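You operate a simulated robot arm through the tools that you are given. There is no shell and no other tool. Be economical: measure what you need, move in short steps, check, and stop when the job is done.

You run a simulated robot arm. Do the job below in one go: nothing can be reset, and whatever is moved stays where it is left.

Task
Put the brown-banded wadding roll that says "L-95" from the sample bench top on the worktop under the upper shelf of the feed supplies rack and the brown-banded wadding roll labelled "P-70" on the free corner of the side table. Take the 30 mm grey spacer block from the lane along the fence and put it on top of the white short yellow-banded film roll there. Fetch the small brown-banded foam panel from the lane along the fence and set it on the top of the feed table. Take the small yellow strap and put it on the ledge of the air board. Take the spare white wheel from the top of the feed table and leave it on the lane along the fence. Shut the filter drawer. Put the purple film scrap on the cage cart top shelf. Do these in any order.

The check looks at the end state, three seconds after you hand in, the way a careful person would. Anything else that was tipped, shoved, dropped, spilled or broken makes it a failure.

Robot
A 6-joint arm with a four-finger gripper on a trunk, on a base that drives. Base frame: it is fixed to the floor where the robot stands at the start and does not move with it; the origin is under the middle of the robot, x ahead of it, y to its left, z up; the surface under the hand at the start is at about z = 800. Units: mm, degrees, N and s.
With the tool pointing down near the work surface it reaches from about 500 to 900 mm from the robot's upright axis, wherever it stands. Its first joint turns from -166.0 to 166.0 degrees. Places, roughly: brown-banded wadding roll [750, -250, 1000]; cage cart top shelf [600, -9200, 1200]; filter drawer [200, -2300, 500]; free corner of the side table (20x18 cm) [-1900, 2700, 780]; grey spacer block [-2750, -2500, 750]; lane along the fence [-2800, -2500, 800]; ledge of the air board (52x13 cm) [-3660, -260, 620]; purple film scrap (12x6x5 cm) [400, -7600, 700]; short yellow-banded film roll [-2500, -2250, 1000]; small brown-banded foam panel (17x8x5 cm) [-3100, -2300, 900]; small yellow strap (6x6x3 cm) [-2700, -3800, 900]; spare white wheel (9x9x3 cm) [-2400, -4000, 900]; top of the feed table [-2500, -3500, 800]; worktop under the upper shelf of the feed supplies [740, -4300, 900]. Payload 3.43 kg.
The TCP is the grasp point between the finger pads, 30 mm short of the fingertips. In the tool frame z runs along the fingers and y along their closing line. The gripper opens to 120 mm. The gripper's body begins 85 mm behind the TCP.
Orientation is that of the tool frame in the base frame, as a unit quaternion [w, x, y, z]. With the fingers straight down and closing along the base's y, the tool's x points along the base's -x, its y along +y and its z along -z.

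Tools
- The arm moves only by the tool move_arm. Its arguments are lists of equal length, an entry for each row: "linear": the shift along the base's x, y, z in mm, a list of three; "angular": the turn, a rotation vector about the base's x, y, z in degrees, a list of three; "gripper": the opening, from 0 (shut) to 1 (fully open). In form: {"linear": [[dx, dy, dz], ...], "angular": [[wx, wy, wz], ...], "gripper": [gripper, ...]}. A call has 1 to 8 rows; each row is the pose to reach, as a shift and turn from the pose commanded when the call began. Each row takes 0.2 s and may step no farther than 50 mm and 8.6 degrees from the row before; otherwise, or with a gripper value out of range, the whole call is refused. A pose out of reach is approached as far as the arm can. The call stops where the force on the tool passes 40 N (or 10 N more than at its start, if that is more) or the arm is blocked; 0.2 s more then pass. The fingers move at their own pace and stop on an object; they squeeze with about 33 N. The grip force told is the motor's: it shows also when the fingers shut on nothing. Time passes only in rows, and 0.2 s behind the last, so rows that repeat a pose let the fingers close. It gives the time, the measured TCP pose, the force on the tool (base axes), the opening and the grip force at its end, in the units of the frame above (readings bear some noise), with the torque about the TCP (base axes, N m) and any sound that the robot's microphone picked up.
- Cameras (640 x 400 px; columns grow to the right, rows downward): "scene" is now at [60.4, 170.5, 1576.3]; the picture's right is [-0.34, -0.94, 0.00], its down [-0.58, 0.21, -0.79] and it looks along [0.74, -0.27, -0.61] (base axes); focal length 262 px, centre (320, 200). "wrist" rides on the gripper at [71, -17, -121] in the tool frame; the picture's right is [0.23, 0.97, 0.00], its down [-0.81, 0.19, -0.55] and it looks along [-0.54, 0.13, 0.83] (tool axes); focal length 275 px, centre (320, 200). There is no depth. A picture from a camera that has moved, and an enlarged one, comes with that camera's place and axes in the base frame and with its lens.
- camera(camera): a new picture of that camera. No time passes.
- raise_lower(by): slides the trunk up (or, below 0, down) by that many mm; the arm and the scene camera ride with it, the base frame stays. It gives what a move gives, with no picture.
- steer(legs): drives the robot by 1 to 6 legs, each [ahead, left, turn to the left] in mm, mm and degrees, along the robot's own axes; the way and the turn of a leg run together, so that a leg with both is an arc; at most 1500 mm and 180 degrees a leg. The arm and the cameras ride along, it lands a little off, and it stops where it bumps. It gives what a move gives.
- aim_head(pan, tilt): turns the head with the scene camera to pan (to the left, within 120 degrees either way) and tilt (down, from -29 to 69), counted from straight ahead of the robot. It gives what a move gives.
- close_up(camera, box): a new picture of the part [left, top, right, bottom] of that camera's present view, enlarged. No time passes.
- sign_off(): hands the job in; it is judged then, once.

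Go step by step. Nothing tells you exact positions but the pictures and the camera data: compare them with the known pose of the tool, close in by small moves and look again before you grip or let go. The budget is 217 turns and 202 pictures, counting those below and the enlarged ones. Unless the task says otherwise, let go and move clear before handing in, and close with one line.

The tools are called after "Emit:" as a command line: name --argument value ..., lists and objects as JSON in quotes. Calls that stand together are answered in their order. move_arm: Moves the arm, as the interface text tells. Its arguments: {"type":"object","properties":{"linear":{"type":"array","items":{"type":"array","items":{"type":"number"}}},"angular":{"type":"array","items":{"type":"array","items":{"type":"number"}}},"gripper":{"type":"array","items":{"type":"number"}}},"required":["linear","angular","gripper"]} The other tools are called the same way: raise_lower (by) slides the trunk up or down; steer (legs) drives the base; aim_head (pan, tilt) turns the head that bears the scene camera; camera (camera) takes a picture; close_up (camera, box) takes an enlarged picture of a part of a camera's view; sign_off () hands the job in.

At the start:

```text
time: 0.0
tool_pos: [453.6, -305.0, 1107.1]
orientation: [0.0, 0.0, 1.0, 0.0]
force: [1.0, 0.2, -0.4]
ft_torque: [0.02, 0.01, -0.03]
gripper_width: 120.2
finger_force: 0.1
trunk travel left (down, up): [-150.0, 390.0]
robot x, y, heading: [1.3, -1.3, -0.0]
head pan, tilt: [-20.1, 37.9]
```

scene: 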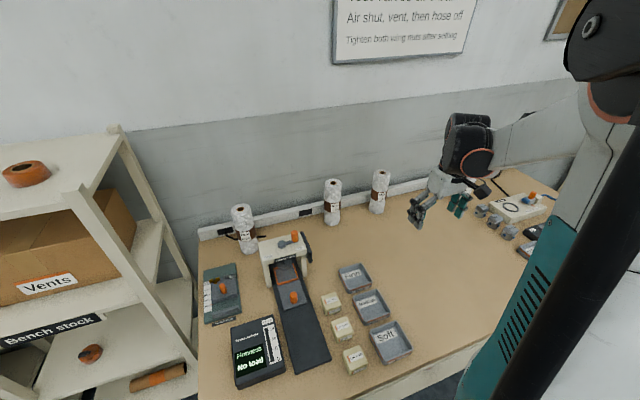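
wrist: 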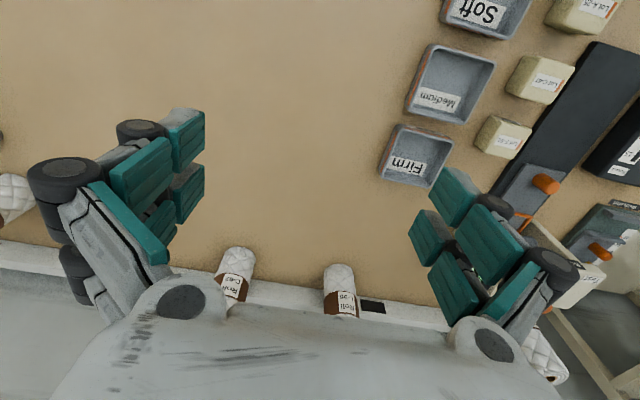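

I see a sample bench with three white rolls with brown bands along its back edge. I'll enlarge the picture to read the labels.

Emit:
close_up --camera "scene" --box '[220, 150, 420, 275]'

Emit:
close_up --camera "wrist" --box '[180, 220, 400, 350]'

```text
3.20 times, centred on (320, 212) of scene
camera zoom: at [60.4, 170.5, 1576.3], right [-0.34, -0.94, 0.0], down [-0.58, 0.21, -0.79], along [0.74, -0.27, -0.61], focal length 839 px, centre (320, 160)
```

zoom: 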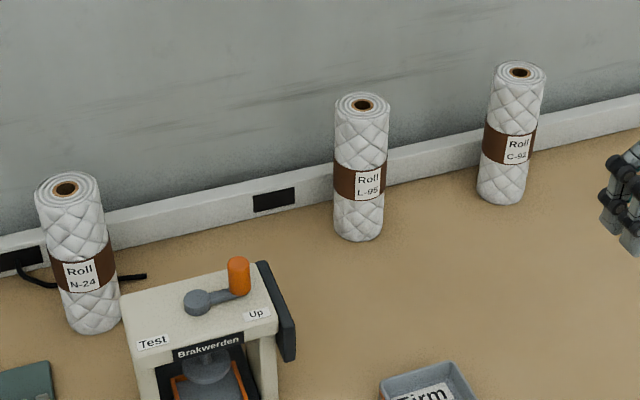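

```text
2.91 times, centred on (290, 285) of wrist
camera zoom: at [382.8, -321.9, 1226.8], right [-0.23, 0.97, 0.0], down [0.81, 0.19, 0.55], along [0.54, 0.13, -0.83], focal length 801 px, centre (407, -47)
```

zoom: 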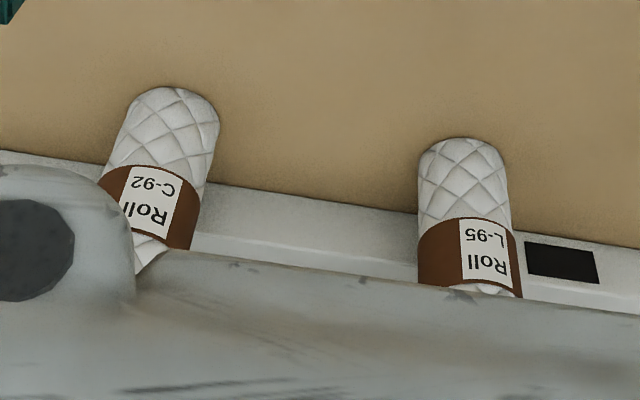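

L-95 is the middle roll, at about (848, -172) with its top near z=1000. I still need to find P-70, so I'll look around with the head.

Emit:
aim_head --pan -60 --tilt 35

Emit:
camera --camera "scene"

Emit:
aim_head --pan -110 --tilt 15

Emit:
camera --camera "scene"

Emit:
aim_head --pan 110 --tilt 15

Emit:
camera --camera "scene"

```text
time: 1.1
tool_pos: [453.9, -306.0, 1108.6]
orientation: [0.0, 0.001, 1.0, 0.0]
force: [0.6, 0.4, 0.9]
ft_torque: [0.02, -0.03, -0.01]
gripper_width: 119.9
finger_force: 0.1
trunk travel left (down, up): [-150.0, 390.0]
robot x, y, heading: [0.7, 0.1, 0.0]
head pan, tilt: [-60.0, 35.0]
```

```text
197 pictures are left
camera scene: at [23.4, 123.9, 1580.7], right [-0.87, -0.5, 0.0], down [-0.29, 0.5, -0.82], along [0.41, -0.71, -0.57], focal length 262 px, centre (320, 200)
```

scene: 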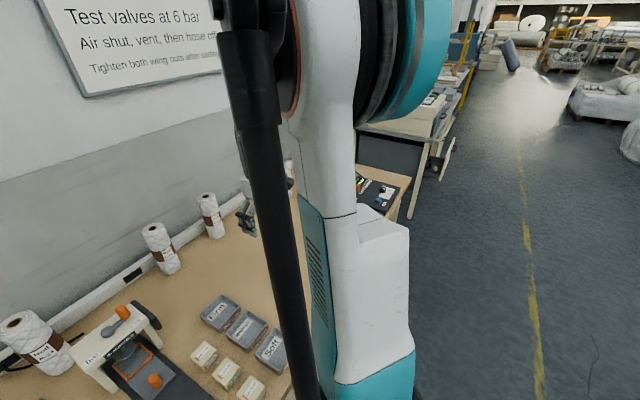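

```text
time: 2.2
tool_pos: [454.0, -304.9, 1106.7]
orientation: [0.0, 0.0, 1.0, 0.0]
force: [-0.7, 0.1, 0.2]
ft_torque: [0.0, -0.01, 0.0]
gripper_width: 119.9
finger_force: 0.1
trunk travel left (down, up): [-150.0, 390.0]
robot x, y, heading: [3.5, -1.2, -0.2]
head pan, tilt: [-110.0, 15.0]
```

```text
196 pictures are left
camera scene: at [-52.6, 112.3, 1612.7], right [-0.94, 0.34, 0.0], down [0.09, 0.24, -0.97], along [-0.33, -0.91, -0.26], focal length 262 px, centre (320, 200)
```

scene: 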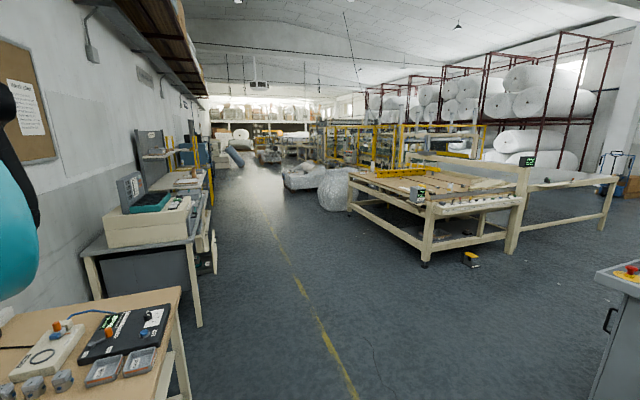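

```text
time: 5.4
tool_pos: [454.0, -305.9, 1107.7]
orientation: [0.0, 0.0, 1.0, -0.001]
force: [0.6, 0.1, 0.7]
ft_torque: [0.02, -0.02, 0.0]
gripper_width: 120.1
finger_force: 0.1
trunk travel left (down, up): [-150.0, 390.0]
robot x, y, heading: [-2.7, 0.6, 0.1]
head pan, tilt: [110.0, 15.0]
```

```text
195 pictures are left
camera scene: at [-52.6, 287.9, 1612.7], right [0.94, 0.34, 0.0], down [0.09, -0.24, -0.97], along [-0.33, 0.91, -0.26], focal length 262 px, centre (320, 200)
```

scene: 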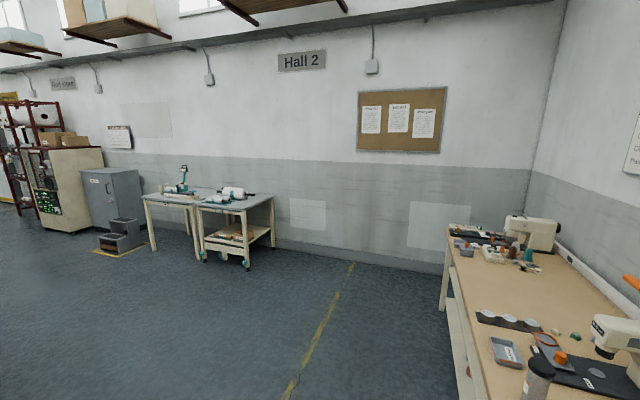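

The middle roll is clear, but there seems to be another quilted roll at the bench's right end. I'll check the left edge of the wrist view.

Emit:
close_up --camera "wrist" --box '[0, 120, 130, 250]'

Emit:
aim_head --pan -42 --tilt 35

Emit:
camera --camera "scene"

```text
3.08 times, centred on (65, 185) of wrist
camera zoom: at [382.8, -321.9, 1226.8], right [-0.23, 0.97, 0.0], down [0.81, 0.19, 0.55], along [0.54, 0.13, -0.83], focal length 847 px, centre (1105, 246)
```

zoom: 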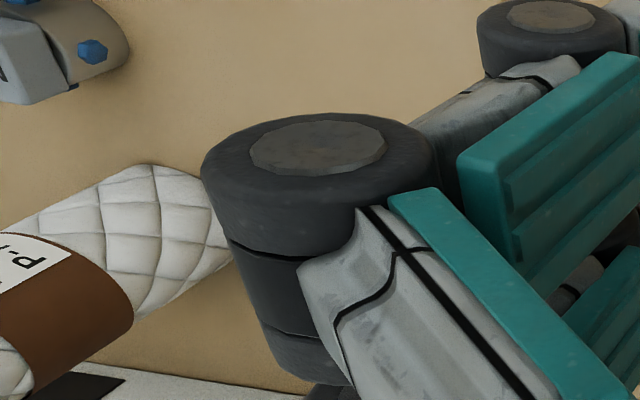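

```text
time: 7.8
tool_pos: [454.8, -305.7, 1107.1]
orientation: [0.0, 0.0, 1.0, 0.0]
force: [0.5, -0.3, 0.4]
ft_torque: [-0.03, 0.0, -0.02]
gripper_width: 120.3
finger_force: 0.0
trunk travel left (down, up): [-150.0, 390.0]
robot x, y, heading: [-1.7, -3.8, -0.1]
head pan, tilt: [-42.0, 35.0]
```

```text
193 pictures are left
camera scene: at [44.8, 141.2, 1580.7], right [-0.67, -0.74, 0.0], down [-0.43, 0.38, -0.82], along [0.61, -0.55, -0.57], focal length 262 px, centre (320, 200)
```

scene: 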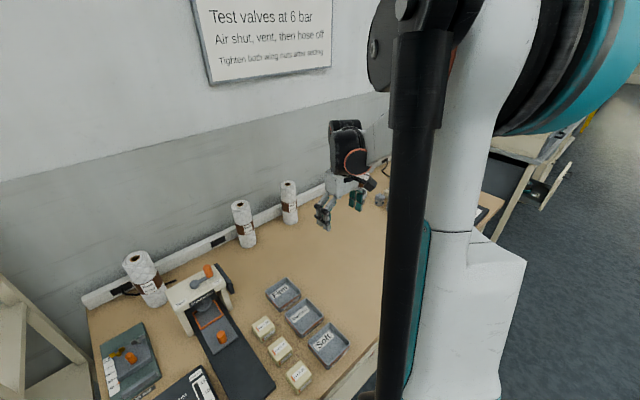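

P-70 is the roll at the bench's right end. Before choosing a grip, I'll zoom in on the destination rack.

Emit:
aim_head --pan -98 --tilt 12

Emit:
close_up --camera "scene" --box '[200, 110, 360, 210]'

Emit:
aim_head --pan 110 --tilt 15

Emit:
close_up --camera "scene" --box '[80, 140, 300, 278]'

```text
time: 9.0
tool_pos: [454.0, -306.6, 1107.4]
orientation: [0.0, 0.0, 1.0, 0.0]
force: [0.1, 0.0, -0.4]
ft_torque: [0.01, -0.01, 0.01]
gripper_width: 119.9
finger_force: 0.1
trunk travel left (down, up): [-150.0, 390.0]
robot x, y, heading: [1.8, 1.8, 0.1]
head pan, tilt: [-98.0, 12.0]
```

```text
4.00 times, centred on (280, 160) of scene
camera zoom: at [-33.6, 107.8, 1617.6], right [-0.99, 0.14, 0.0], down [0.03, 0.21, -0.98], along [-0.14, -0.97, -0.21], focal length 1048 px, centre (480, 360)
```

zoom: 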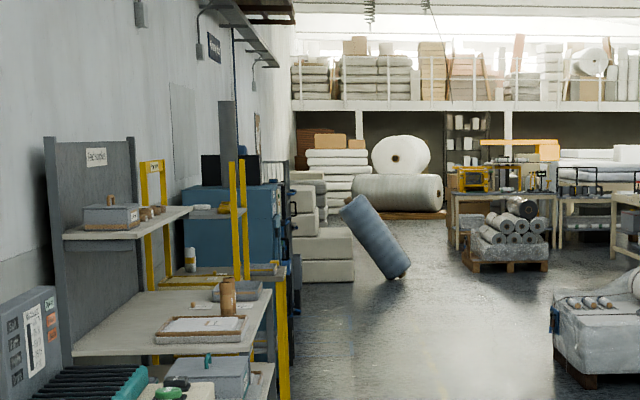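

```text
time: 12.0
tool_pos: [453.4, -306.7, 1108.3]
orientation: [0.001, 0.0, 1.0, 0.0]
force: [-0.6, 0.0, -0.3]
ft_torque: [0.0, 0.03, -0.03]
gripper_width: 119.9
finger_force: 0.0
trunk travel left (down, up): [-150.0, 390.0]
robot x, y, heading: [-3.9, -0.8, 0.1]
head pan, tilt: [110.0, 15.0]
```

```text
2.90 times, centred on (190, 209) of scene
camera zoom: at [-52.6, 287.9, 1612.7], right [0.94, 0.34, 0.0], down [0.09, -0.24, -0.97], along [-0.33, 0.91, -0.26], focal length 760 px, centre (697, 174)
```

zoom: 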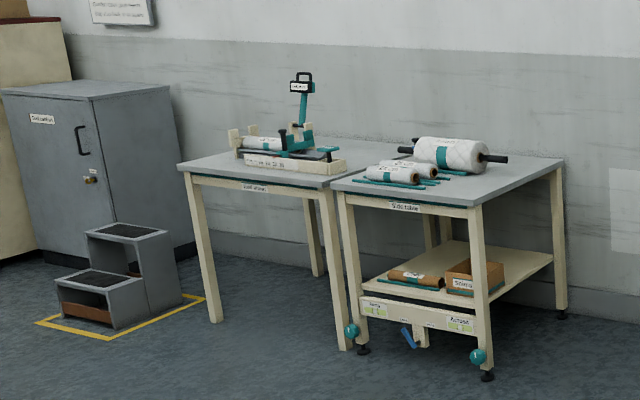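

The upper shelf limits headroom over that worktop, so I'll grip L-95 with the tool tilted about 60° from vertical. First I'll turn the tool and line up in y.

Emit:
move_arm --linear '[[22, 18.5, 0], [44, 37, 0], [66, 55.5, 0], [88, 74, 0], [110, 92.5, 0], [132, 111, 0], [154, 129, 0]]' --angular '[[0, -8.57, 0], [0, -17.14, 0], [0, -25.7, 0], [0, -34.3, 0], [0, -42.8, 0], [0, -51.4, 0], [0, -60, 0]]' --gripper '[1, 1, 1, 1, 1, 1, 1]'

Emit:
camera --camera "wrist"

Emit:
aim_head --pan -20 --tilt 35

Emit:
camera --camera "scene"

```text
time: 13.6
tool_pos: [609.4, -178.0, 1106.7]
orientation: [0.501, 0.001, 0.866, -0.001]
force: [-0.1, -0.6, 0.4]
ft_torque: [0.02, 0.0, -0.01]
gripper_width: 119.9
finger_force: 0.0
trunk travel left (down, up): [-150.0, 390.0]
robot x, y, heading: [2.3, -0.0, 0.0]
head pan, tilt: [110.0, 15.0]
```

```text
190 pictures are left
camera wrist: at [469.1, -193.9, 1104.1], right [-0.11, 0.97, -0.2], down [-0.07, 0.19, 0.98], along [0.99, 0.13, 0.05], focal length 275 px, centre (320, 200)
```

wrist: 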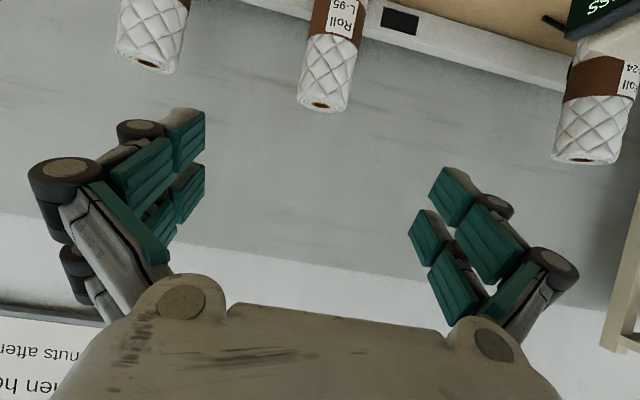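

```text
time: 15.8
tool_pos: [608.6, -177.6, 1107.2]
orientation: [0.5, 0.0, 0.866, 0.0]
force: [-0.4, 0.8, 0.8]
ft_torque: [0.04, 0.02, -0.01]
gripper_width: 120.1
finger_force: 0.1
trunk travel left (down, up): [-150.0, 390.0]
robot x, y, heading: [0.7, -1.2, 0.2]
head pan, tilt: [-20.0, 35.0]
```

```text
189 pictures are left
camera scene: at [62.1, 170.1, 1580.7], right [-0.34, -0.94, 0.0], down [-0.54, 0.2, -0.82], along [0.77, -0.28, -0.57], focal length 262 px, centre (320, 200)
```

scene: 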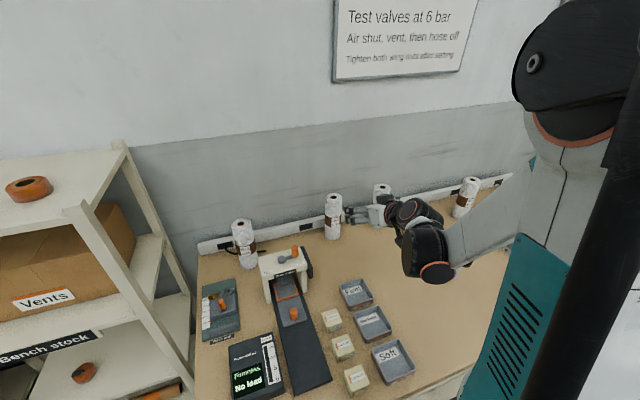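

L-95's centre comes out near (848, -169). I'll come down in front of it and check before going in.

Emit:
move_arm --linear '[[15, 2, -45], [30, 5, -90], [50, 8, -135], [70, 8, -178]]' --angular '[[0, 0, 0], [0, 0, 0], [0, 0, 0], [0, 0, 0]]' --gripper '[1, 1, 1, 1]'

Emit:
camera --camera "wrist"

Emit:
camera --camera "scene"

```text
time: 16.8
tool_pos: [698.4, -179.7, 949.6]
orientation: [0.497, 0.0, 0.867, -0.001]
force: [-0.2, 0.2, 0.3]
ft_torque: [-0.02, -0.01, 0.0]
gripper_width: 119.7
finger_force: 0.0
out of reach, approached as far as the arm can: row 3, 4
trunk travel left (down, up): [-150.0, 390.0]
robot x, y, heading: [-4.1, 0.4, -0.1]
head pan, tilt: [-20.0, 35.0]
```

```text
188 pictures are left
camera wrist: at [558.6, -196.6, 948.7], right [-0.12, 0.97, -0.2], down [-0.07, 0.19, 0.98], along [0.99, 0.13, 0.05], focal length 275 px, centre (320, 200)
```

wrist: 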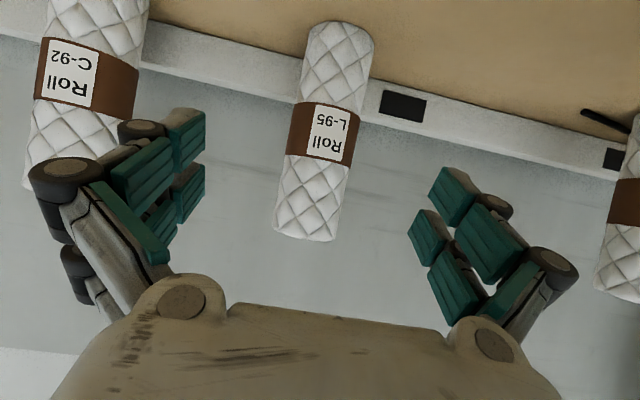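

```text
187 pictures are left
camera scene: at [62.9, 169.9, 1580.6], right [-0.34, -0.94, 0.0], down [-0.54, 0.2, -0.82], along [0.77, -0.28, -0.57], focal length 262 px, centre (320, 200)
```

scene: 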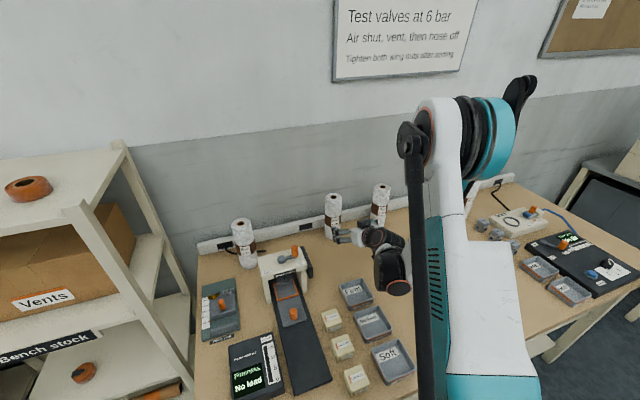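

The arm was at its near limit, and the roll's axis is at y≈-167. I'll move forward and correct y.

Emit:
move_arm --linear '[[40, 4, 0], [80, 8, 0]]' --angular '[[0, 0, 0], [0, 0, 0]]' --gripper '[1, 1]'

Emit:
camera --camera "wrist"

```text
time: 17.4
tool_pos: [778.5, -170.0, 950.7]
orientation: [0.5, 0.0, 0.866, 0.0]
force: [0.0, 1.1, 0.1]
ft_torque: [0.03, 0.02, -0.03]
gripper_width: 119.6
finger_force: 0.0
trunk travel left (down, up): [-150.0, 390.0]
robot x, y, heading: [-3.1, -1.7, 0.2]
head pan, tilt: [-20.0, 35.0]
```

```text
186 pictures are left
camera wrist: at [638.8, -186.1, 948.4], right [-0.12, 0.97, -0.2], down [-0.07, 0.19, 0.98], along [0.99, 0.13, 0.05], focal length 275 px, centre (320, 200)
```

wrist: 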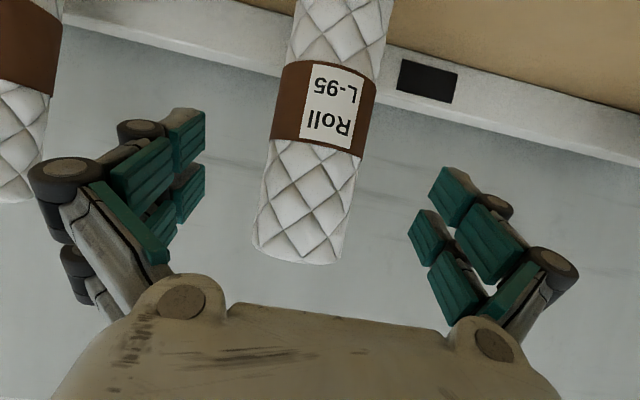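

The roll is now centred between the fingers. I'll advance to it and close.

Emit:
move_arm --linear '[[35, 0, -10], [68, 0, -20], [68, 0, -20], [68, 0, -20], [68, 0, -20]]' --angular '[[0, 0, 0], [0, 0, 0], [0, 0, 0], [0, 0, 0], [0, 0, 0]]' --gripper '[1, 1, 0.4, 0.4, 0.4]'

Emit:
camera --camera "wrist"

```text
time: 18.6
tool_pos: [845.1, -169.8, 932.3]
orientation: [0.501, 0.0, 0.865, 0.0]
force: [-0.8, -2.1, 7.8]
ft_torque: [0.08, -0.09, -0.01]
gripper_width: 66.0
finger_force: 32.7
trunk travel left (down, up): [-150.0, 390.0]
robot x, y, heading: [0.1, 0.9, 0.0]
head pan, tilt: [-20.0, 35.0]
```

```text
185 pictures are left
camera wrist: at [705.0, -185.7, 928.3], right [-0.11, 0.97, -0.2], down [-0.07, 0.19, 0.98], along [0.99, 0.13, 0.05], focal length 275 px, centre (320, 200)
```

wrist: 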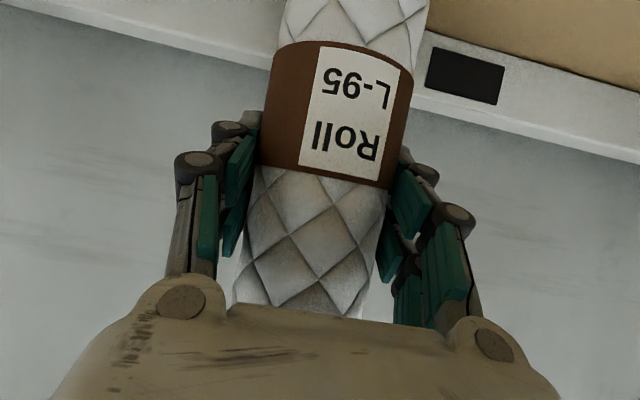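

The roll is held, with an opening of 66 mm. I'll lift it and pull it in.

Emit:
move_arm --linear '[[0, 0, 40], [0, 0, 80], [0, 0, 120], [-30, 0, 160], [-75, 0, 180], [-120, 0, 190], [-160, 0, 200], [-200, 0, 200]]' --angular '[[0, 0, 0], [0, 0, 0], [0, 0, 0], [0, 0, 0], [0, 0, 0], [0, 0, 0], [0, 0, 0], [0, 0, 0]]' --gripper '[0.3, 0.3, 0.3, 0.3, 0.3, 0.3, 0.3, 0.3]'

Emit:
camera --camera "wrist"

```text
time: 20.4
tool_pos: [647.7, -167.3, 1131.1]
orientation: [0.5, -0.001, 0.866, 0.001]
force: [0.2, 0.6, -0.7]
ft_torque: [0.01, 0.02, 0.0]
gripper_width: 65.8
finger_force: 32.9
trunk travel left (down, up): [-150.0, 390.0]
robot x, y, heading: [0.7, -0.6, 0.1]
head pan, tilt: [-20.0, 35.0]
```

```text
184 pictures are left
camera wrist: at [507.2, -183.6, 1128.4], right [-0.12, 0.97, -0.2], down [-0.07, 0.19, 0.98], along [0.99, 0.13, 0.05], focal length 275 px, centre (320, 200)
```

wrist: 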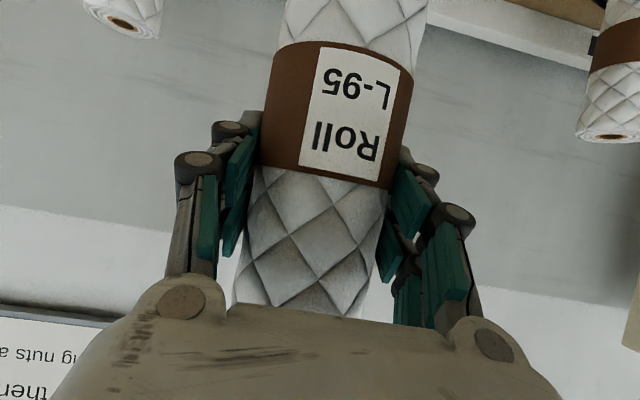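

The roll is held firmly. I'll back away from the bench and drive along the clear aisle to the feed supplies rack.

Emit:
steer --legs '[[-550, 0, 0], [0, -1500, 0], [0, -1500, 0], [0, -1000, 0]]'

Emit:
aim_head --pan -20 --tilt 20

Emit:
camera --camera "scene"

```text
time: 42.4
tool_pos: [100.5, -4166.9, 1130.8]
orientation: [0.5, -0.004, 0.866, 0.002]
force: [-0.5, 0.2, -0.9]
ft_torque: [-0.01, 0.01, -0.02]
gripper_width: 65.7
finger_force: 33.2
trunk travel left (down, up): [-150.0, 390.0]
robot x, y, heading: [-549.9, -4009.1, 0.4]
head pan, tilt: [-20.0, 35.0]
```

```text
time: 43.2
tool_pos: [101.7, -4166.6, 1130.7]
orientation: [0.5, -0.004, 0.866, 0.002]
force: [-0.1, 0.5, -0.4]
ft_torque: [-0.02, 0.0, -0.03]
gripper_width: 65.6
finger_force: 32.9
trunk travel left (down, up): [-150.0, 390.0]
robot x, y, heading: [-549.5, -4005.9, 0.5]
head pan, tilt: [-20.0, 20.0]
```

```text
183 pictures are left
camera scene: at [-483.8, -3836.7, 1604.5], right [-0.33, -0.94, 0.0], down [-0.32, 0.11, -0.94], along [0.89, -0.31, -0.34], focal length 262 px, centre (320, 200)
```

scene: 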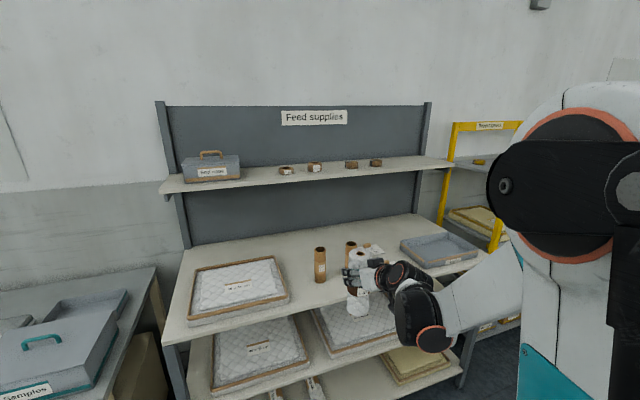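

The rack has a worktop with trays, small cores and an upper shelf. I'll look closer at the free space and get a second viewpoint to work out the worktop's height.

Emit:
close_up --camera "scene" --box '[160, 150, 500, 362]'

Emit:
camera --camera "wrist"

```text
1.88 times, centred on (330, 256) of scene
camera zoom: at [-483.8, -3836.7, 1604.5], right [-0.33, -0.94, 0.0], down [-0.32, 0.11, -0.94], along [0.89, -0.31, -0.34], focal length 493 px, centre (301, 95)
```

zoom: 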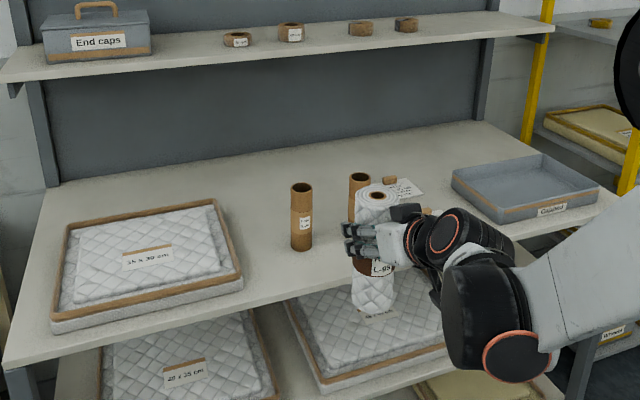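

```text
181 pictures are left
camera wrist: at [-39.4, -4184.8, 1128.1], right [-0.12, 0.97, -0.2], down [-0.07, 0.19, 0.98], along [0.99, 0.14, 0.05], focal length 275 px, centre (320, 200)
```

wrist: 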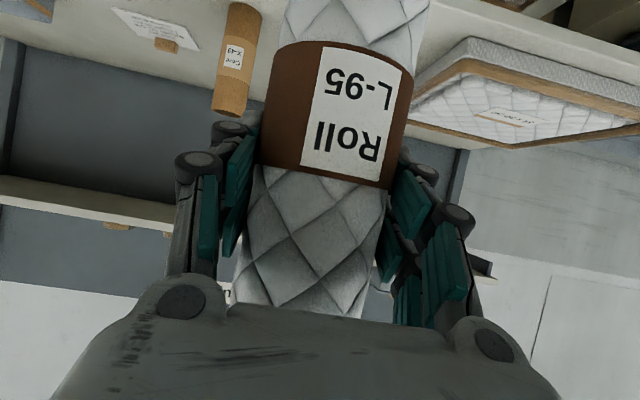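

From the two views I put the worktop at z≈880, its front edge at x≈290, and the shelf edge at x≈690, z≈1270. Cores stand near (415, -4150) and (410, -4295), so I'll place the roll at about (740, -4400). First I'll shift sideways and look.

Emit:
steer --legs '[[0, -235, -0.4]]'

Emit:
aim_head --pan -5 --tilt 25

Emit:
camera --camera "scene"

Emit:
camera --camera "wrist"

```text
time: 44.9
tool_pos: [99.9, -4405.8, 1130.1]
orientation: [0.5, 0.0, 0.866, 0.0]
force: [0.4, -0.9, -0.9]
ft_torque: [0.01, -0.01, -0.02]
gripper_width: 65.8
finger_force: 33.4
trunk travel left (down, up): [-150.0, 390.0]
robot x, y, heading: [-548.0, -4236.5, 0.2]
head pan, tilt: [-20.0, 20.0]
```

```text
time: 45.7
tool_pos: [100.9, -4405.7, 1129.8]
orientation: [0.5, 0.0, 0.866, 0.0]
force: [0.2, 0.1, -0.7]
ft_torque: [0.0, -0.04, -0.01]
gripper_width: 65.8
finger_force: 33.2
trunk travel left (down, up): [-150.0, 390.0]
robot x, y, heading: [-546.6, -4236.5, -0.1]
head pan, tilt: [-5.0, 25.0]
```

```text
180 pictures are left
camera scene: at [-477.0, -4045.9, 1596.5], right [-0.09, -1.0, 0.0], down [-0.42, 0.04, -0.91], along [0.9, -0.08, -0.42], focal length 262 px, centre (320, 200)
```

scene: 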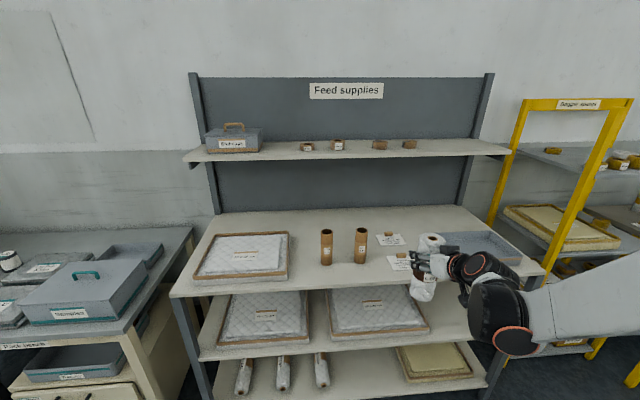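

```text
179 pictures are left
camera wrist: at [-39.7, -4421.6, 1128.1], right [-0.12, 0.97, -0.2], down [-0.07, 0.19, 0.98], along [0.99, 0.13, 0.05], focal length 275 px, centre (320, 200)
```

wrist: 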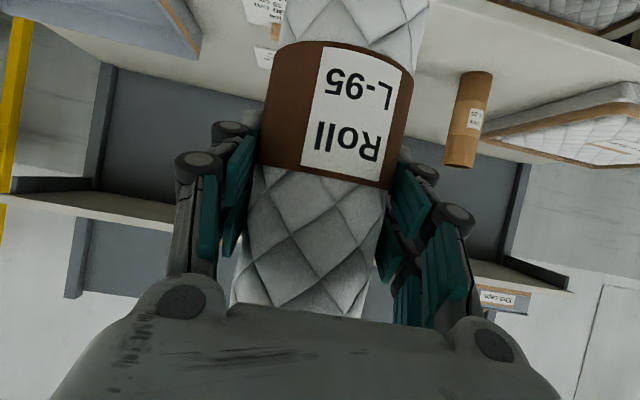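

The cores and papers match my estimates, and the hand is lined up at y≈-4405. Next I'll drive forward to the rack.

Emit:
steer --legs '[[480, 0, 0]]'

Emit:
camera --camera "scene"

Emit:
camera --camera "wrist"

```text
time: 48.6
tool_pos: [588.5, -4403.7, 1130.7]
orientation: [0.5, -0.001, 0.866, 0.001]
force: [0.1, -0.2, -0.8]
ft_torque: [-0.01, 0.03, -0.01]
gripper_width: 65.8
finger_force: 33.0
trunk travel left (down, up): [-150.0, 390.0]
robot x, y, heading: [-61.9, -4238.1, 0.3]
head pan, tilt: [-5.0, 25.0]
```

```text
178 pictures are left
camera scene: at [10.8, -4045.0, 1596.4], right [-0.08, -1.0, 0.0], down [-0.42, 0.04, -0.91], along [0.9, -0.08, -0.42], focal length 262 px, centre (320, 200)
```

scene: 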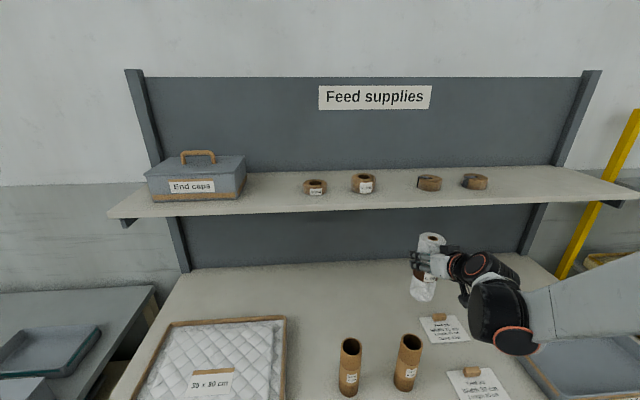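

```text
177 pictures are left
camera wrist: at [448.5, -4420.1, 1128.0], right [-0.12, 0.97, -0.2], down [-0.07, 0.19, 0.98], along [0.99, 0.13, 0.05], focal length 275 px, centre (320, 200)
```

wrist: 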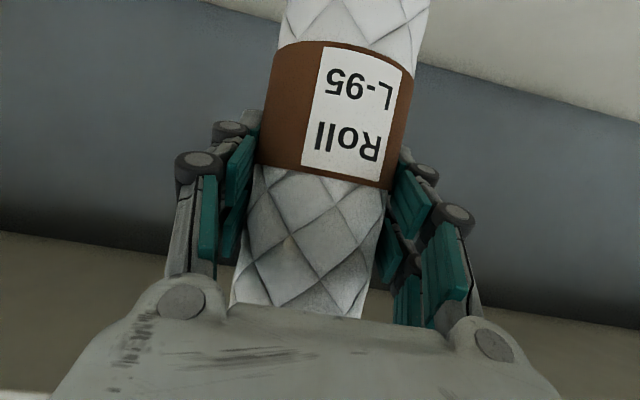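

With the new baseline, the worktop is at z≈880–910 and the shelf edge at x≈560, z≈1300. I'll lower a little, then move in to x≈700 under the shelf.

Emit:
move_arm --linear '[[0, 0, -25], [10, 0, -50], [45, 0, -55], [80, 0, -55], [112, 2, -55]]' --angular '[[0, 0, 0], [0, 0, 0], [0, 0, 0], [0, 0, 0], [0, 0, 0]]' --gripper '[0.3, 0.3, 0.3, 0.3, 0.3]'

Emit:
camera --camera "scene"

Emit:
camera --camera "wrist"

```text
time: 49.8
tool_pos: [701.9, -4400.1, 1075.0]
orientation: [0.5, -0.001, 0.866, 0.001]
force: [-0.2, -0.2, -0.6]
ft_torque: [-0.02, 0.02, -0.03]
gripper_width: 65.7
finger_force: 32.8
trunk travel left (down, up): [-150.0, 390.0]
robot x, y, heading: [-61.9, -4236.8, 0.1]
head pan, tilt: [-5.0, 25.0]
```

```text
176 pictures are left
camera scene: at [11.1, -4045.0, 1596.4], right [-0.08, -1.0, 0.0], down [-0.42, 0.04, -0.91], along [0.9, -0.08, -0.42], focal length 262 px, centre (320, 200)
```

scene: 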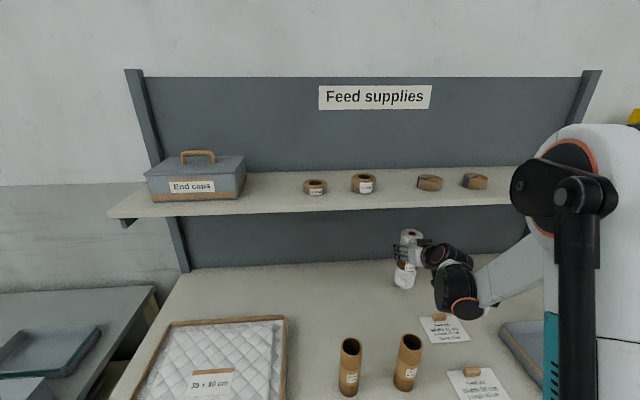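

```text
175 pictures are left
camera wrist: at [560.6, -4417.0, 1072.8], right [-0.12, 0.97, -0.2], down [-0.07, 0.19, 0.98], along [0.99, 0.13, 0.05], focal length 275 px, centre (320, 200)
```

wrist: 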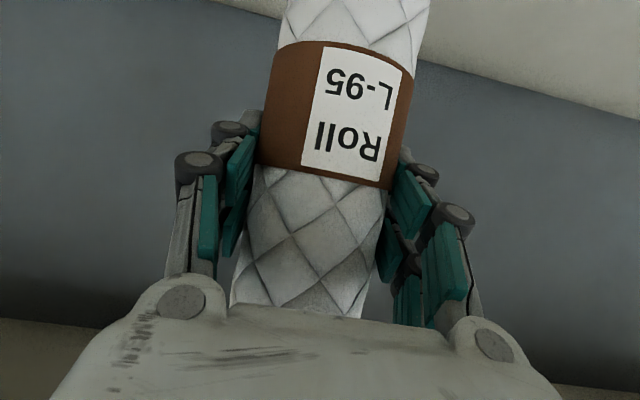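

The roll is above free worktop. I'll lower it until it touches.

Emit:
move_arm --linear '[[0, 0, -8], [0, 0, -16], [0, 0, -24], [0, 0, -32], [0, 0, -40], [0, 0, -48], [0, 0, -56], [0, 0, -64]]' --angular '[[0, 0, 0], [0, 0, 0], [0, 0, 0], [0, 0, 0], [0, 0, 0], [0, 0, 0], [0, 0, 0], [0, 0, 0]]' --gripper '[0.3, 0.3, 0.3, 0.3, 0.3, 0.3, 0.3, 0.3]'

```text
time: 51.3
tool_pos: [699.2, -4402.7, 1030.3]
orientation: [0.505, 0.0, 0.863, 0.001]
force: [-3.8, 1.3, 25.7]
ft_torque: [-0.01, 0.19, 0.02]
gripper_width: 65.6
finger_force: 32.8
trunk travel left (down, up): [-150.0, 390.0]
robot x, y, heading: [-60.7, -4238.4, 0.2]
head pan, tilt: [-5.0, 25.0]
stopped in row 7: the force on the tool passed its limit at 50 N (the readings are from after the stop); the commanded pose is now the measured one
```

It touched down, which puts the worktop at about z=900. I'll ease up a little and open the gripper.

Emit:
move_arm --linear '[[0, 0, 1.5], [0, 0, 1.5], [0, 0, 1.5], [0, 0, 1.5]]' --angular '[[0, -0.5, 0], [0, -0.5, 0], [0, -0.5, 0], [0, -0.5, 0]]' --gripper '[0.5, 0.65, 1, 1]'

Emit:
camera --camera "wrist"

Emit:
close_up --camera "scene" --box '[340, 200, 500, 300]'

```text
time: 52.3
tool_pos: [701.1, -4402.8, 1028.3]
orientation: [0.507, 0.001, 0.862, -0.001]
force: [-0.5, 0.5, 0.0]
ft_torque: [0.0, -0.03, 0.02]
gripper_width: 119.8
finger_force: 0.0
trunk travel left (down, up): [-150.0, 390.0]
robot x, y, heading: [-59.0, -4233.3, 0.4]
head pan, tilt: [-5.0, 25.0]
```

```text
174 pictures are left
camera wrist: at [561.1, -4418.8, 1023.9], right [-0.11, 0.97, -0.2], down [-0.09, 0.19, 0.98], along [0.99, 0.13, 0.07], focal length 275 px, centre (320, 200)
```

wrist: 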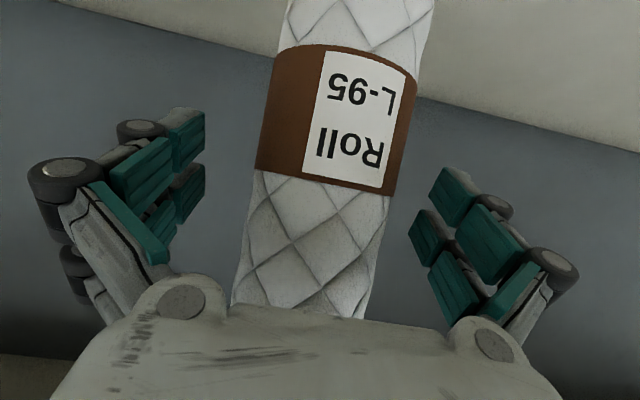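

```text
4.00 times, centred on (420, 250) of scene
camera zoom: at [10.9, -4045.0, 1596.4], right [-0.08, -1.0, 0.0], down [-0.42, 0.04, -0.91], along [0.9, -0.08, -0.42], focal length 1048 px, centre (-80, 0)
```

zoom: 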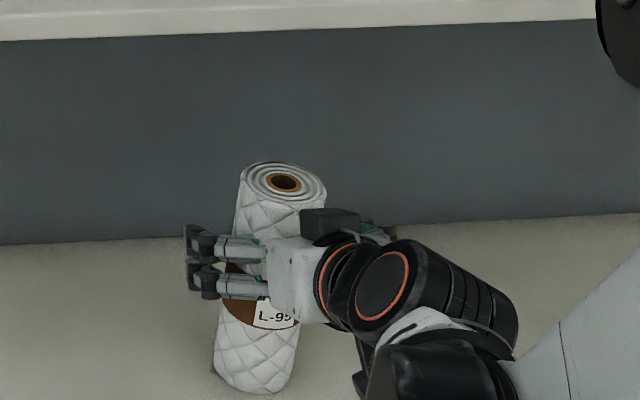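

The roll stands free and upright. I'll back the open hand out.

Emit:
move_arm --linear '[[-35, 0, 2], [-70, 0, 20], [-100, 0, 55], [-120, 0, 100]]' --angular '[[0, 0, 0], [0, 0, 0], [0, 0, 0], [0, 0, 0]]' --gripper '[1, 1, 1, 1]'

Emit:
camera --camera "scene"

```text
time: 53.3
tool_pos: [579.1, -4400.7, 1130.5]
orientation: [0.508, 0.0, 0.862, -0.001]
force: [0.1, -0.2, 0.0]
ft_torque: [-0.01, 0.07, -0.01]
gripper_width: 120.0
finger_force: 0.0
trunk travel left (down, up): [-150.0, 390.0]
robot x, y, heading: [-59.9, -4235.7, 0.3]
head pan, tilt: [-5.0, 25.0]
```

```text
172 pictures are left
camera scene: at [9.7, -4044.6, 1596.5], right [-0.08, -1.0, 0.0], down [-0.42, 0.04, -0.91], along [0.9, -0.08, -0.42], focal length 262 px, centre (320, 200)
```

scene: 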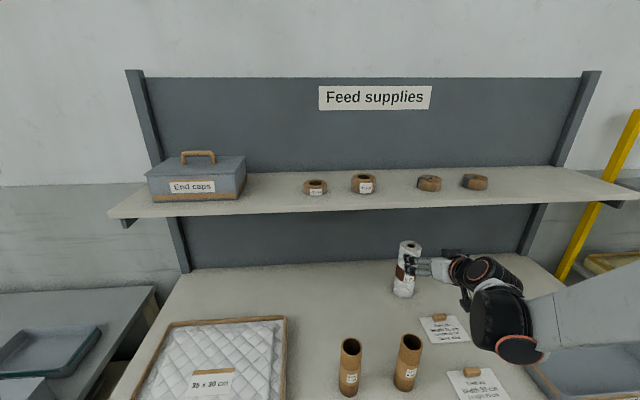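

L-95 is done. Next is the purple scrap further along -y, so I'll back out, point the tool down and look that way.

Emit:
steer --legs '[[-500, 0, 0]]'

Emit:
move_arm --linear '[[0, 0, 0], [0, 0, 0], [-10, 0, 0], [-20, 0, 0], [-30, 0, 0], [-40, 0, 0], [-50, 0, 0]]' --angular '[[0, 8.5, 0], [0, 17, 0], [0, 25.5, 0], [0, 34, 0], [0, 42.5, 0], [0, 51, 0], [0, 59, 0]]' --gripper '[1, 1, 1, 1, 1, 1, 1]'

Emit:
aim_head --pan -85 --tilt 15

Emit:
camera --camera "scene"

```text
time: 56.2
tool_pos: [72.7, -4404.8, 1130.6]
orientation: [0.507, 0.003, 0.862, -0.002]
force: [-0.3, -0.8, -0.6]
ft_torque: [-0.02, 0.01, 0.0]
gripper_width: 119.9
finger_force: 0.0
trunk travel left (down, up): [-150.0, 390.0]
robot x, y, heading: [-564.7, -4235.4, -0.1]
head pan, tilt: [-5.0, 25.0]
```

```text
time: 57.9
tool_pos: [23.9, -4405.8, 1129.1]
orientation: [0.015, 0.001, 1.0, -0.003]
force: [-0.5, 0.4, -0.6]
ft_torque: [0.02, -0.01, -0.03]
gripper_width: 119.8
finger_force: 0.1
trunk travel left (down, up): [-150.0, 390.0]
robot x, y, heading: [-564.8, -4239.0, -0.2]
head pan, tilt: [-5.0, 25.0]
```

```text
time: 59.4
tool_pos: [24.1, -4405.9, 1130.4]
orientation: [0.018, 0.001, 1.0, -0.002]
force: [-0.3, 0.0, 0.3]
ft_torque: [0.0, 0.0, -0.02]
gripper_width: 119.8
finger_force: 0.1
trunk travel left (down, up): [-150.0, 390.0]
robot x, y, heading: [-565.2, -4239.6, 0.3]
head pan, tilt: [-85.0, 15.0]
```

```text
171 pictures are left
camera scene: at [-578.4, -4130.5, 1612.7], right [-1.0, -0.09, 0.0], down [-0.02, 0.26, -0.97], along [0.08, -0.96, -0.26], focal length 262 px, centre (320, 200)
```

scene: 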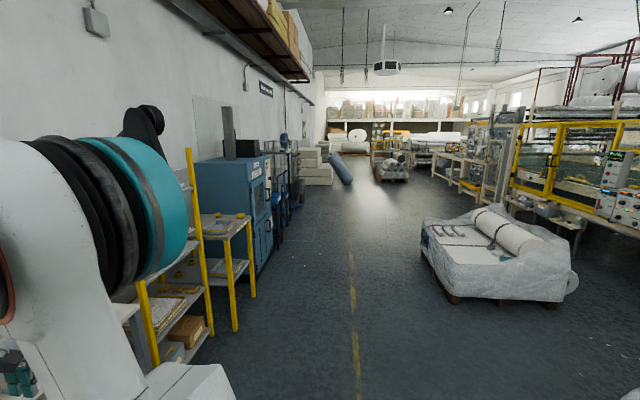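

The aisle along x≈-570 is clear. I'll drive to about y=-7500.

Emit:
steer --legs '[[0, -1500, 0], [0, -1500, 0], [0, -200, 0]]'

Emit:
aim_head --pan -30 --tilt 25

Emit:
camera --camera "scene"

Emit:
aim_head --pan -80 --tilt 15

Emit:
camera --camera "scene"

```text
time: 75.1
tool_pos: [-45.3, -7639.4, 1129.9]
orientation: [0.017, 0.019, 1.0, -0.002]
force: [-0.3, 0.2, 0.7]
ft_torque: [0.03, 0.0, 0.0]
gripper_width: 119.8
finger_force: 0.0
trunk travel left (down, up): [-150.0, 390.0]
robot x, y, heading: [-630.4, -7453.4, -1.8]
head pan, tilt: [-85.0, 15.0]
```

```text
time: 76.3
tool_pos: [-47.3, -7640.4, 1129.3]
orientation: [0.016, 0.019, 1.0, -0.002]
force: [-0.4, -0.2, -0.7]
ft_torque: [-0.01, 0.05, -0.02]
gripper_width: 120.3
finger_force: 0.0
trunk travel left (down, up): [-150.0, 390.0]
robot x, y, heading: [-628.9, -7450.7, -2.1]
head pan, tilt: [-30.0, 25.0]
```

```text
170 pictures are left
camera scene: at [-564.3, -7299.8, 1596.5], right [-0.53, -0.85, 0.0], down [-0.36, 0.23, -0.91], along [0.77, -0.48, -0.42], focal length 262 px, centre (320, 200)
```

scene: 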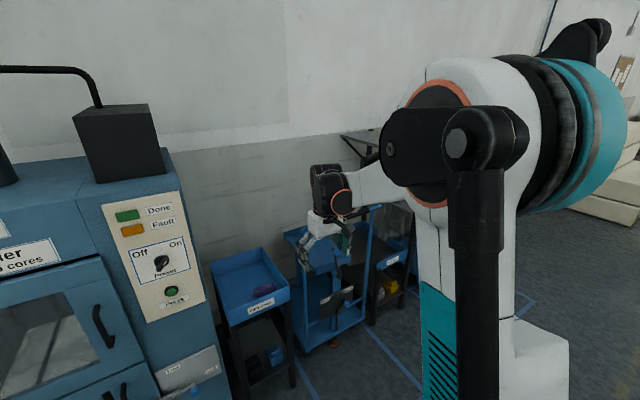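

```text
time: 77.5
tool_pos: [-45.0, -7640.8, 1128.1]
orientation: [0.017, 0.019, 1.0, -0.002]
force: [0.2, -0.3, -0.1]
ft_torque: [0.04, 0.0, 0.01]
gripper_width: 120.1
finger_force: 0.0
trunk travel left (down, up): [-150.0, 390.0]
robot x, y, heading: [-627.5, -7454.0, -2.2]
head pan, tilt: [-80.0, 15.0]
```

```text
169 pictures are left
camera scene: at [-629.5, -7343.2, 1612.7], right [-0.99, -0.14, 0.0], down [-0.04, 0.26, -0.97], along [0.13, -0.96, -0.26], focal length 262 px, centre (320, 200)
```

scene: 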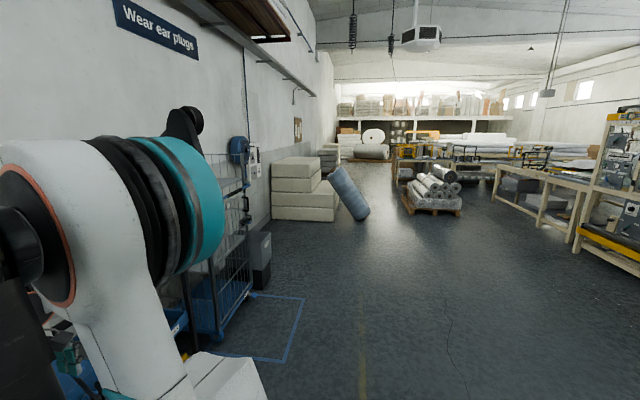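

A blue tray stands near (390, -7520), and the scrap may be inside it. I'll look closer.

Emit:
aim_head --pan -22 --tilt 35

Emit:
close_up --camera "scene" --box '[140, 160, 400, 322]'

Emit:
camera --camera "wrist"

```text
time: 78.8
tool_pos: [-46.4, -7639.7, 1128.9]
orientation: [0.016, 0.019, 1.0, -0.002]
force: [0.9, -0.2, -0.7]
ft_torque: [0.0, -0.03, 0.0]
gripper_width: 120.0
finger_force: 0.0
trunk travel left (down, up): [-150.0, 390.0]
robot x, y, heading: [-629.5, -7451.1, -2.3]
head pan, tilt: [-22.0, 35.0]
```

```text
2.46 times, centred on (270, 241) of scene
camera zoom: at [-562.0, -7286.8, 1580.7], right [-0.41, -0.91, 0.0], down [-0.52, 0.23, -0.82], along [0.75, -0.34, -0.57], focal length 645 px, centre (443, 99)
```

zoom: 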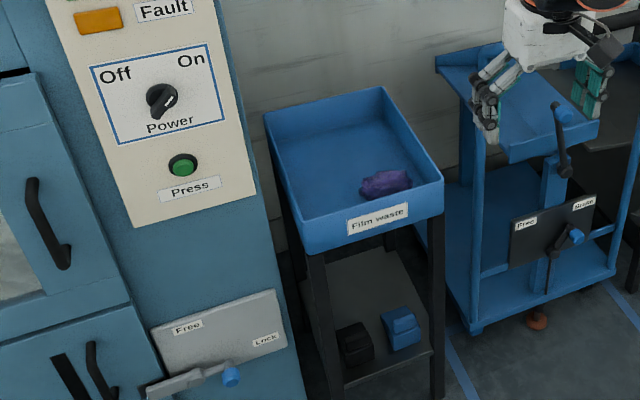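

```text
167 pictures are left
camera wrist: at [-121.8, -7652.9, 1246.9], right [-0.19, 0.98, -0.01], down [0.8, 0.16, 0.58], along [0.57, 0.1, -0.82], focal length 275 px, centre (320, 200)
```

wrist: 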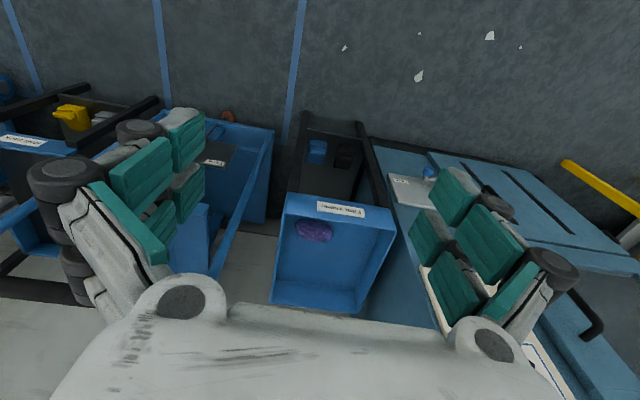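

The purple scrap lies in the "Film waste" tray at about (360, -7583, 705), elongated along y. I'll drive closer, straighten, and turn the gripper to close along x.

Emit:
steer --legs '[[270, -20, 2.2]]'

Emit:
move_arm --linear '[[6, 5, 0], [12, 10, 0], [18, 15, 0], [24, 20, 0], [30, 25, 0], [36, 30, 0], [42, 35, 0], [48, 40, 0]]' --angular '[[0, 0, 8.5], [0, 0, 17], [0, 0, 25.5], [0, 0, 34], [0, 0, 42.5], [0, 0, 51], [0, 0, 59.5], [0, 0, 68]]' --gripper '[1, 1, 1, 1, 1, 1, 1, 1]'

Emit:
camera --camera "wrist"

Emit:
camera --camera "scene"

```text
time: 80.7
tool_pos: [230.4, -7644.2, 1129.5]
orientation: [0.017, 0.002, 1.0, -0.002]
force: [0.3, 1.3, -0.5]
ft_torque: [0.0, 0.0, 0.0]
gripper_width: 120.1
finger_force: 0.0
trunk travel left (down, up): [-150.0, 390.0]
robot x, y, heading: [-360.1, -7478.4, -0.1]
head pan, tilt: [-22.0, 35.0]
```

```text
time: 82.5
tool_pos: [278.7, -7604.4, 1129.3]
orientation: [0.015, -0.559, 0.829, 0.008]
force: [0.3, 0.4, 0.0]
ft_torque: [0.05, 0.02, 0.0]
gripper_width: 120.0
finger_force: 0.2
trunk travel left (down, up): [-150.0, 390.0]
robot x, y, heading: [-357.2, -7477.5, -0.1]
head pan, tilt: [-22.0, 35.0]
```

```text
166 pictures are left
camera wrist: at [264.3, -7680.3, 1247.3], right [-0.99, 0.15, -0.01], down [0.12, 0.81, 0.58], along [0.1, 0.57, -0.82], focal length 275 px, centre (320, 200)
```

wrist: 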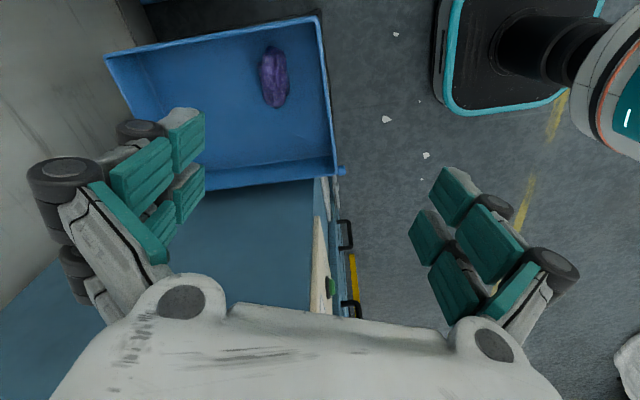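

```text
165 pictures are left
camera scene: at [-298.8, -7309.7, 1580.7], right [-0.38, -0.93, 0.0], down [-0.53, 0.22, -0.82], along [0.76, -0.31, -0.57], focal length 262 px, centre (320, 200)
```

scene: 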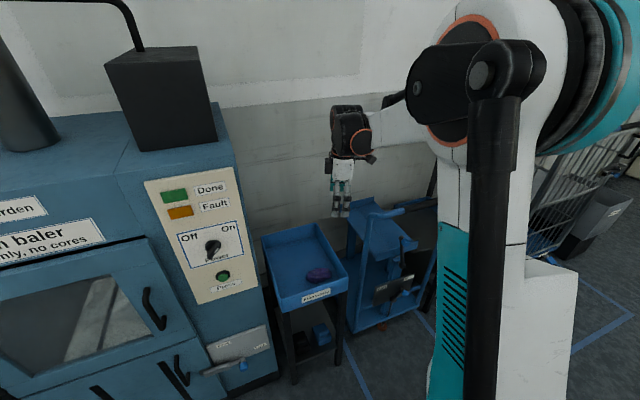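

The scrap is at (370, -7588), with its long axis along y. I'll finish the turn, go above it and lower the trunk.

Emit:
move_arm --linear '[[30, 5, 0], [60, 10, 0], [91, 16, 0]]' --angular '[[0, 0, 7.5], [0, 0, 15], [0, 0, 22]]' --gripper '[0.85, 0.85, 0.85]'

Emit:
raise_lower --by -120

Emit:
camera --camera "wrist"

```text
time: 83.3
tool_pos: [369.1, -7588.6, 1129.9]
orientation: [0.013, -0.707, 0.707, 0.011]
force: [0.3, 0.8, -1.4]
ft_torque: [-0.03, 0.02, 0.02]
gripper_width: 101.8
finger_force: 0.2
trunk travel left (down, up): [-150.0, 390.0]
robot x, y, heading: [-363.6, -7475.6, -0.0]
head pan, tilt: [-22.0, 35.0]
```

```text
time: 84.8
tool_pos: [368.9, -7589.5, 1011.1]
orientation: [0.013, -0.706, 0.708, 0.01]
force: [0.0, 0.1, 0.7]
ft_torque: [0.01, -0.01, 0.0]
gripper_width: 101.9
finger_force: 0.0
trunk travel left (down, up): [-30.0, 510.0]
robot x, y, heading: [-357.9, -7480.4, -0.1]
head pan, tilt: [-22.0, 35.0]
```

```text
164 pictures are left
camera wrist: at [385.2, -7663.6, 1128.6], right [-0.97, -0.23, -0.01], down [-0.19, 0.79, 0.58], along [-0.12, 0.57, -0.82], focal length 275 px, centre (320, 200)
```

wrist: 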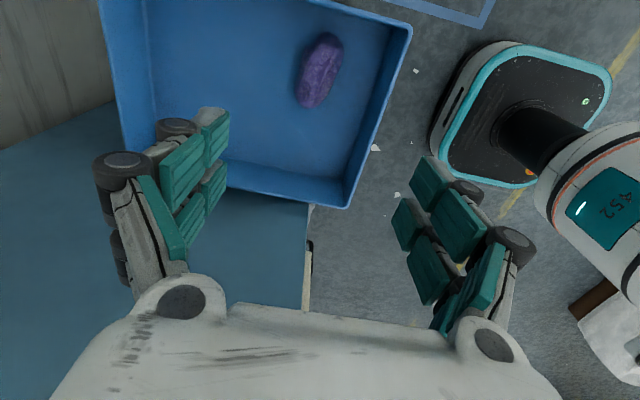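

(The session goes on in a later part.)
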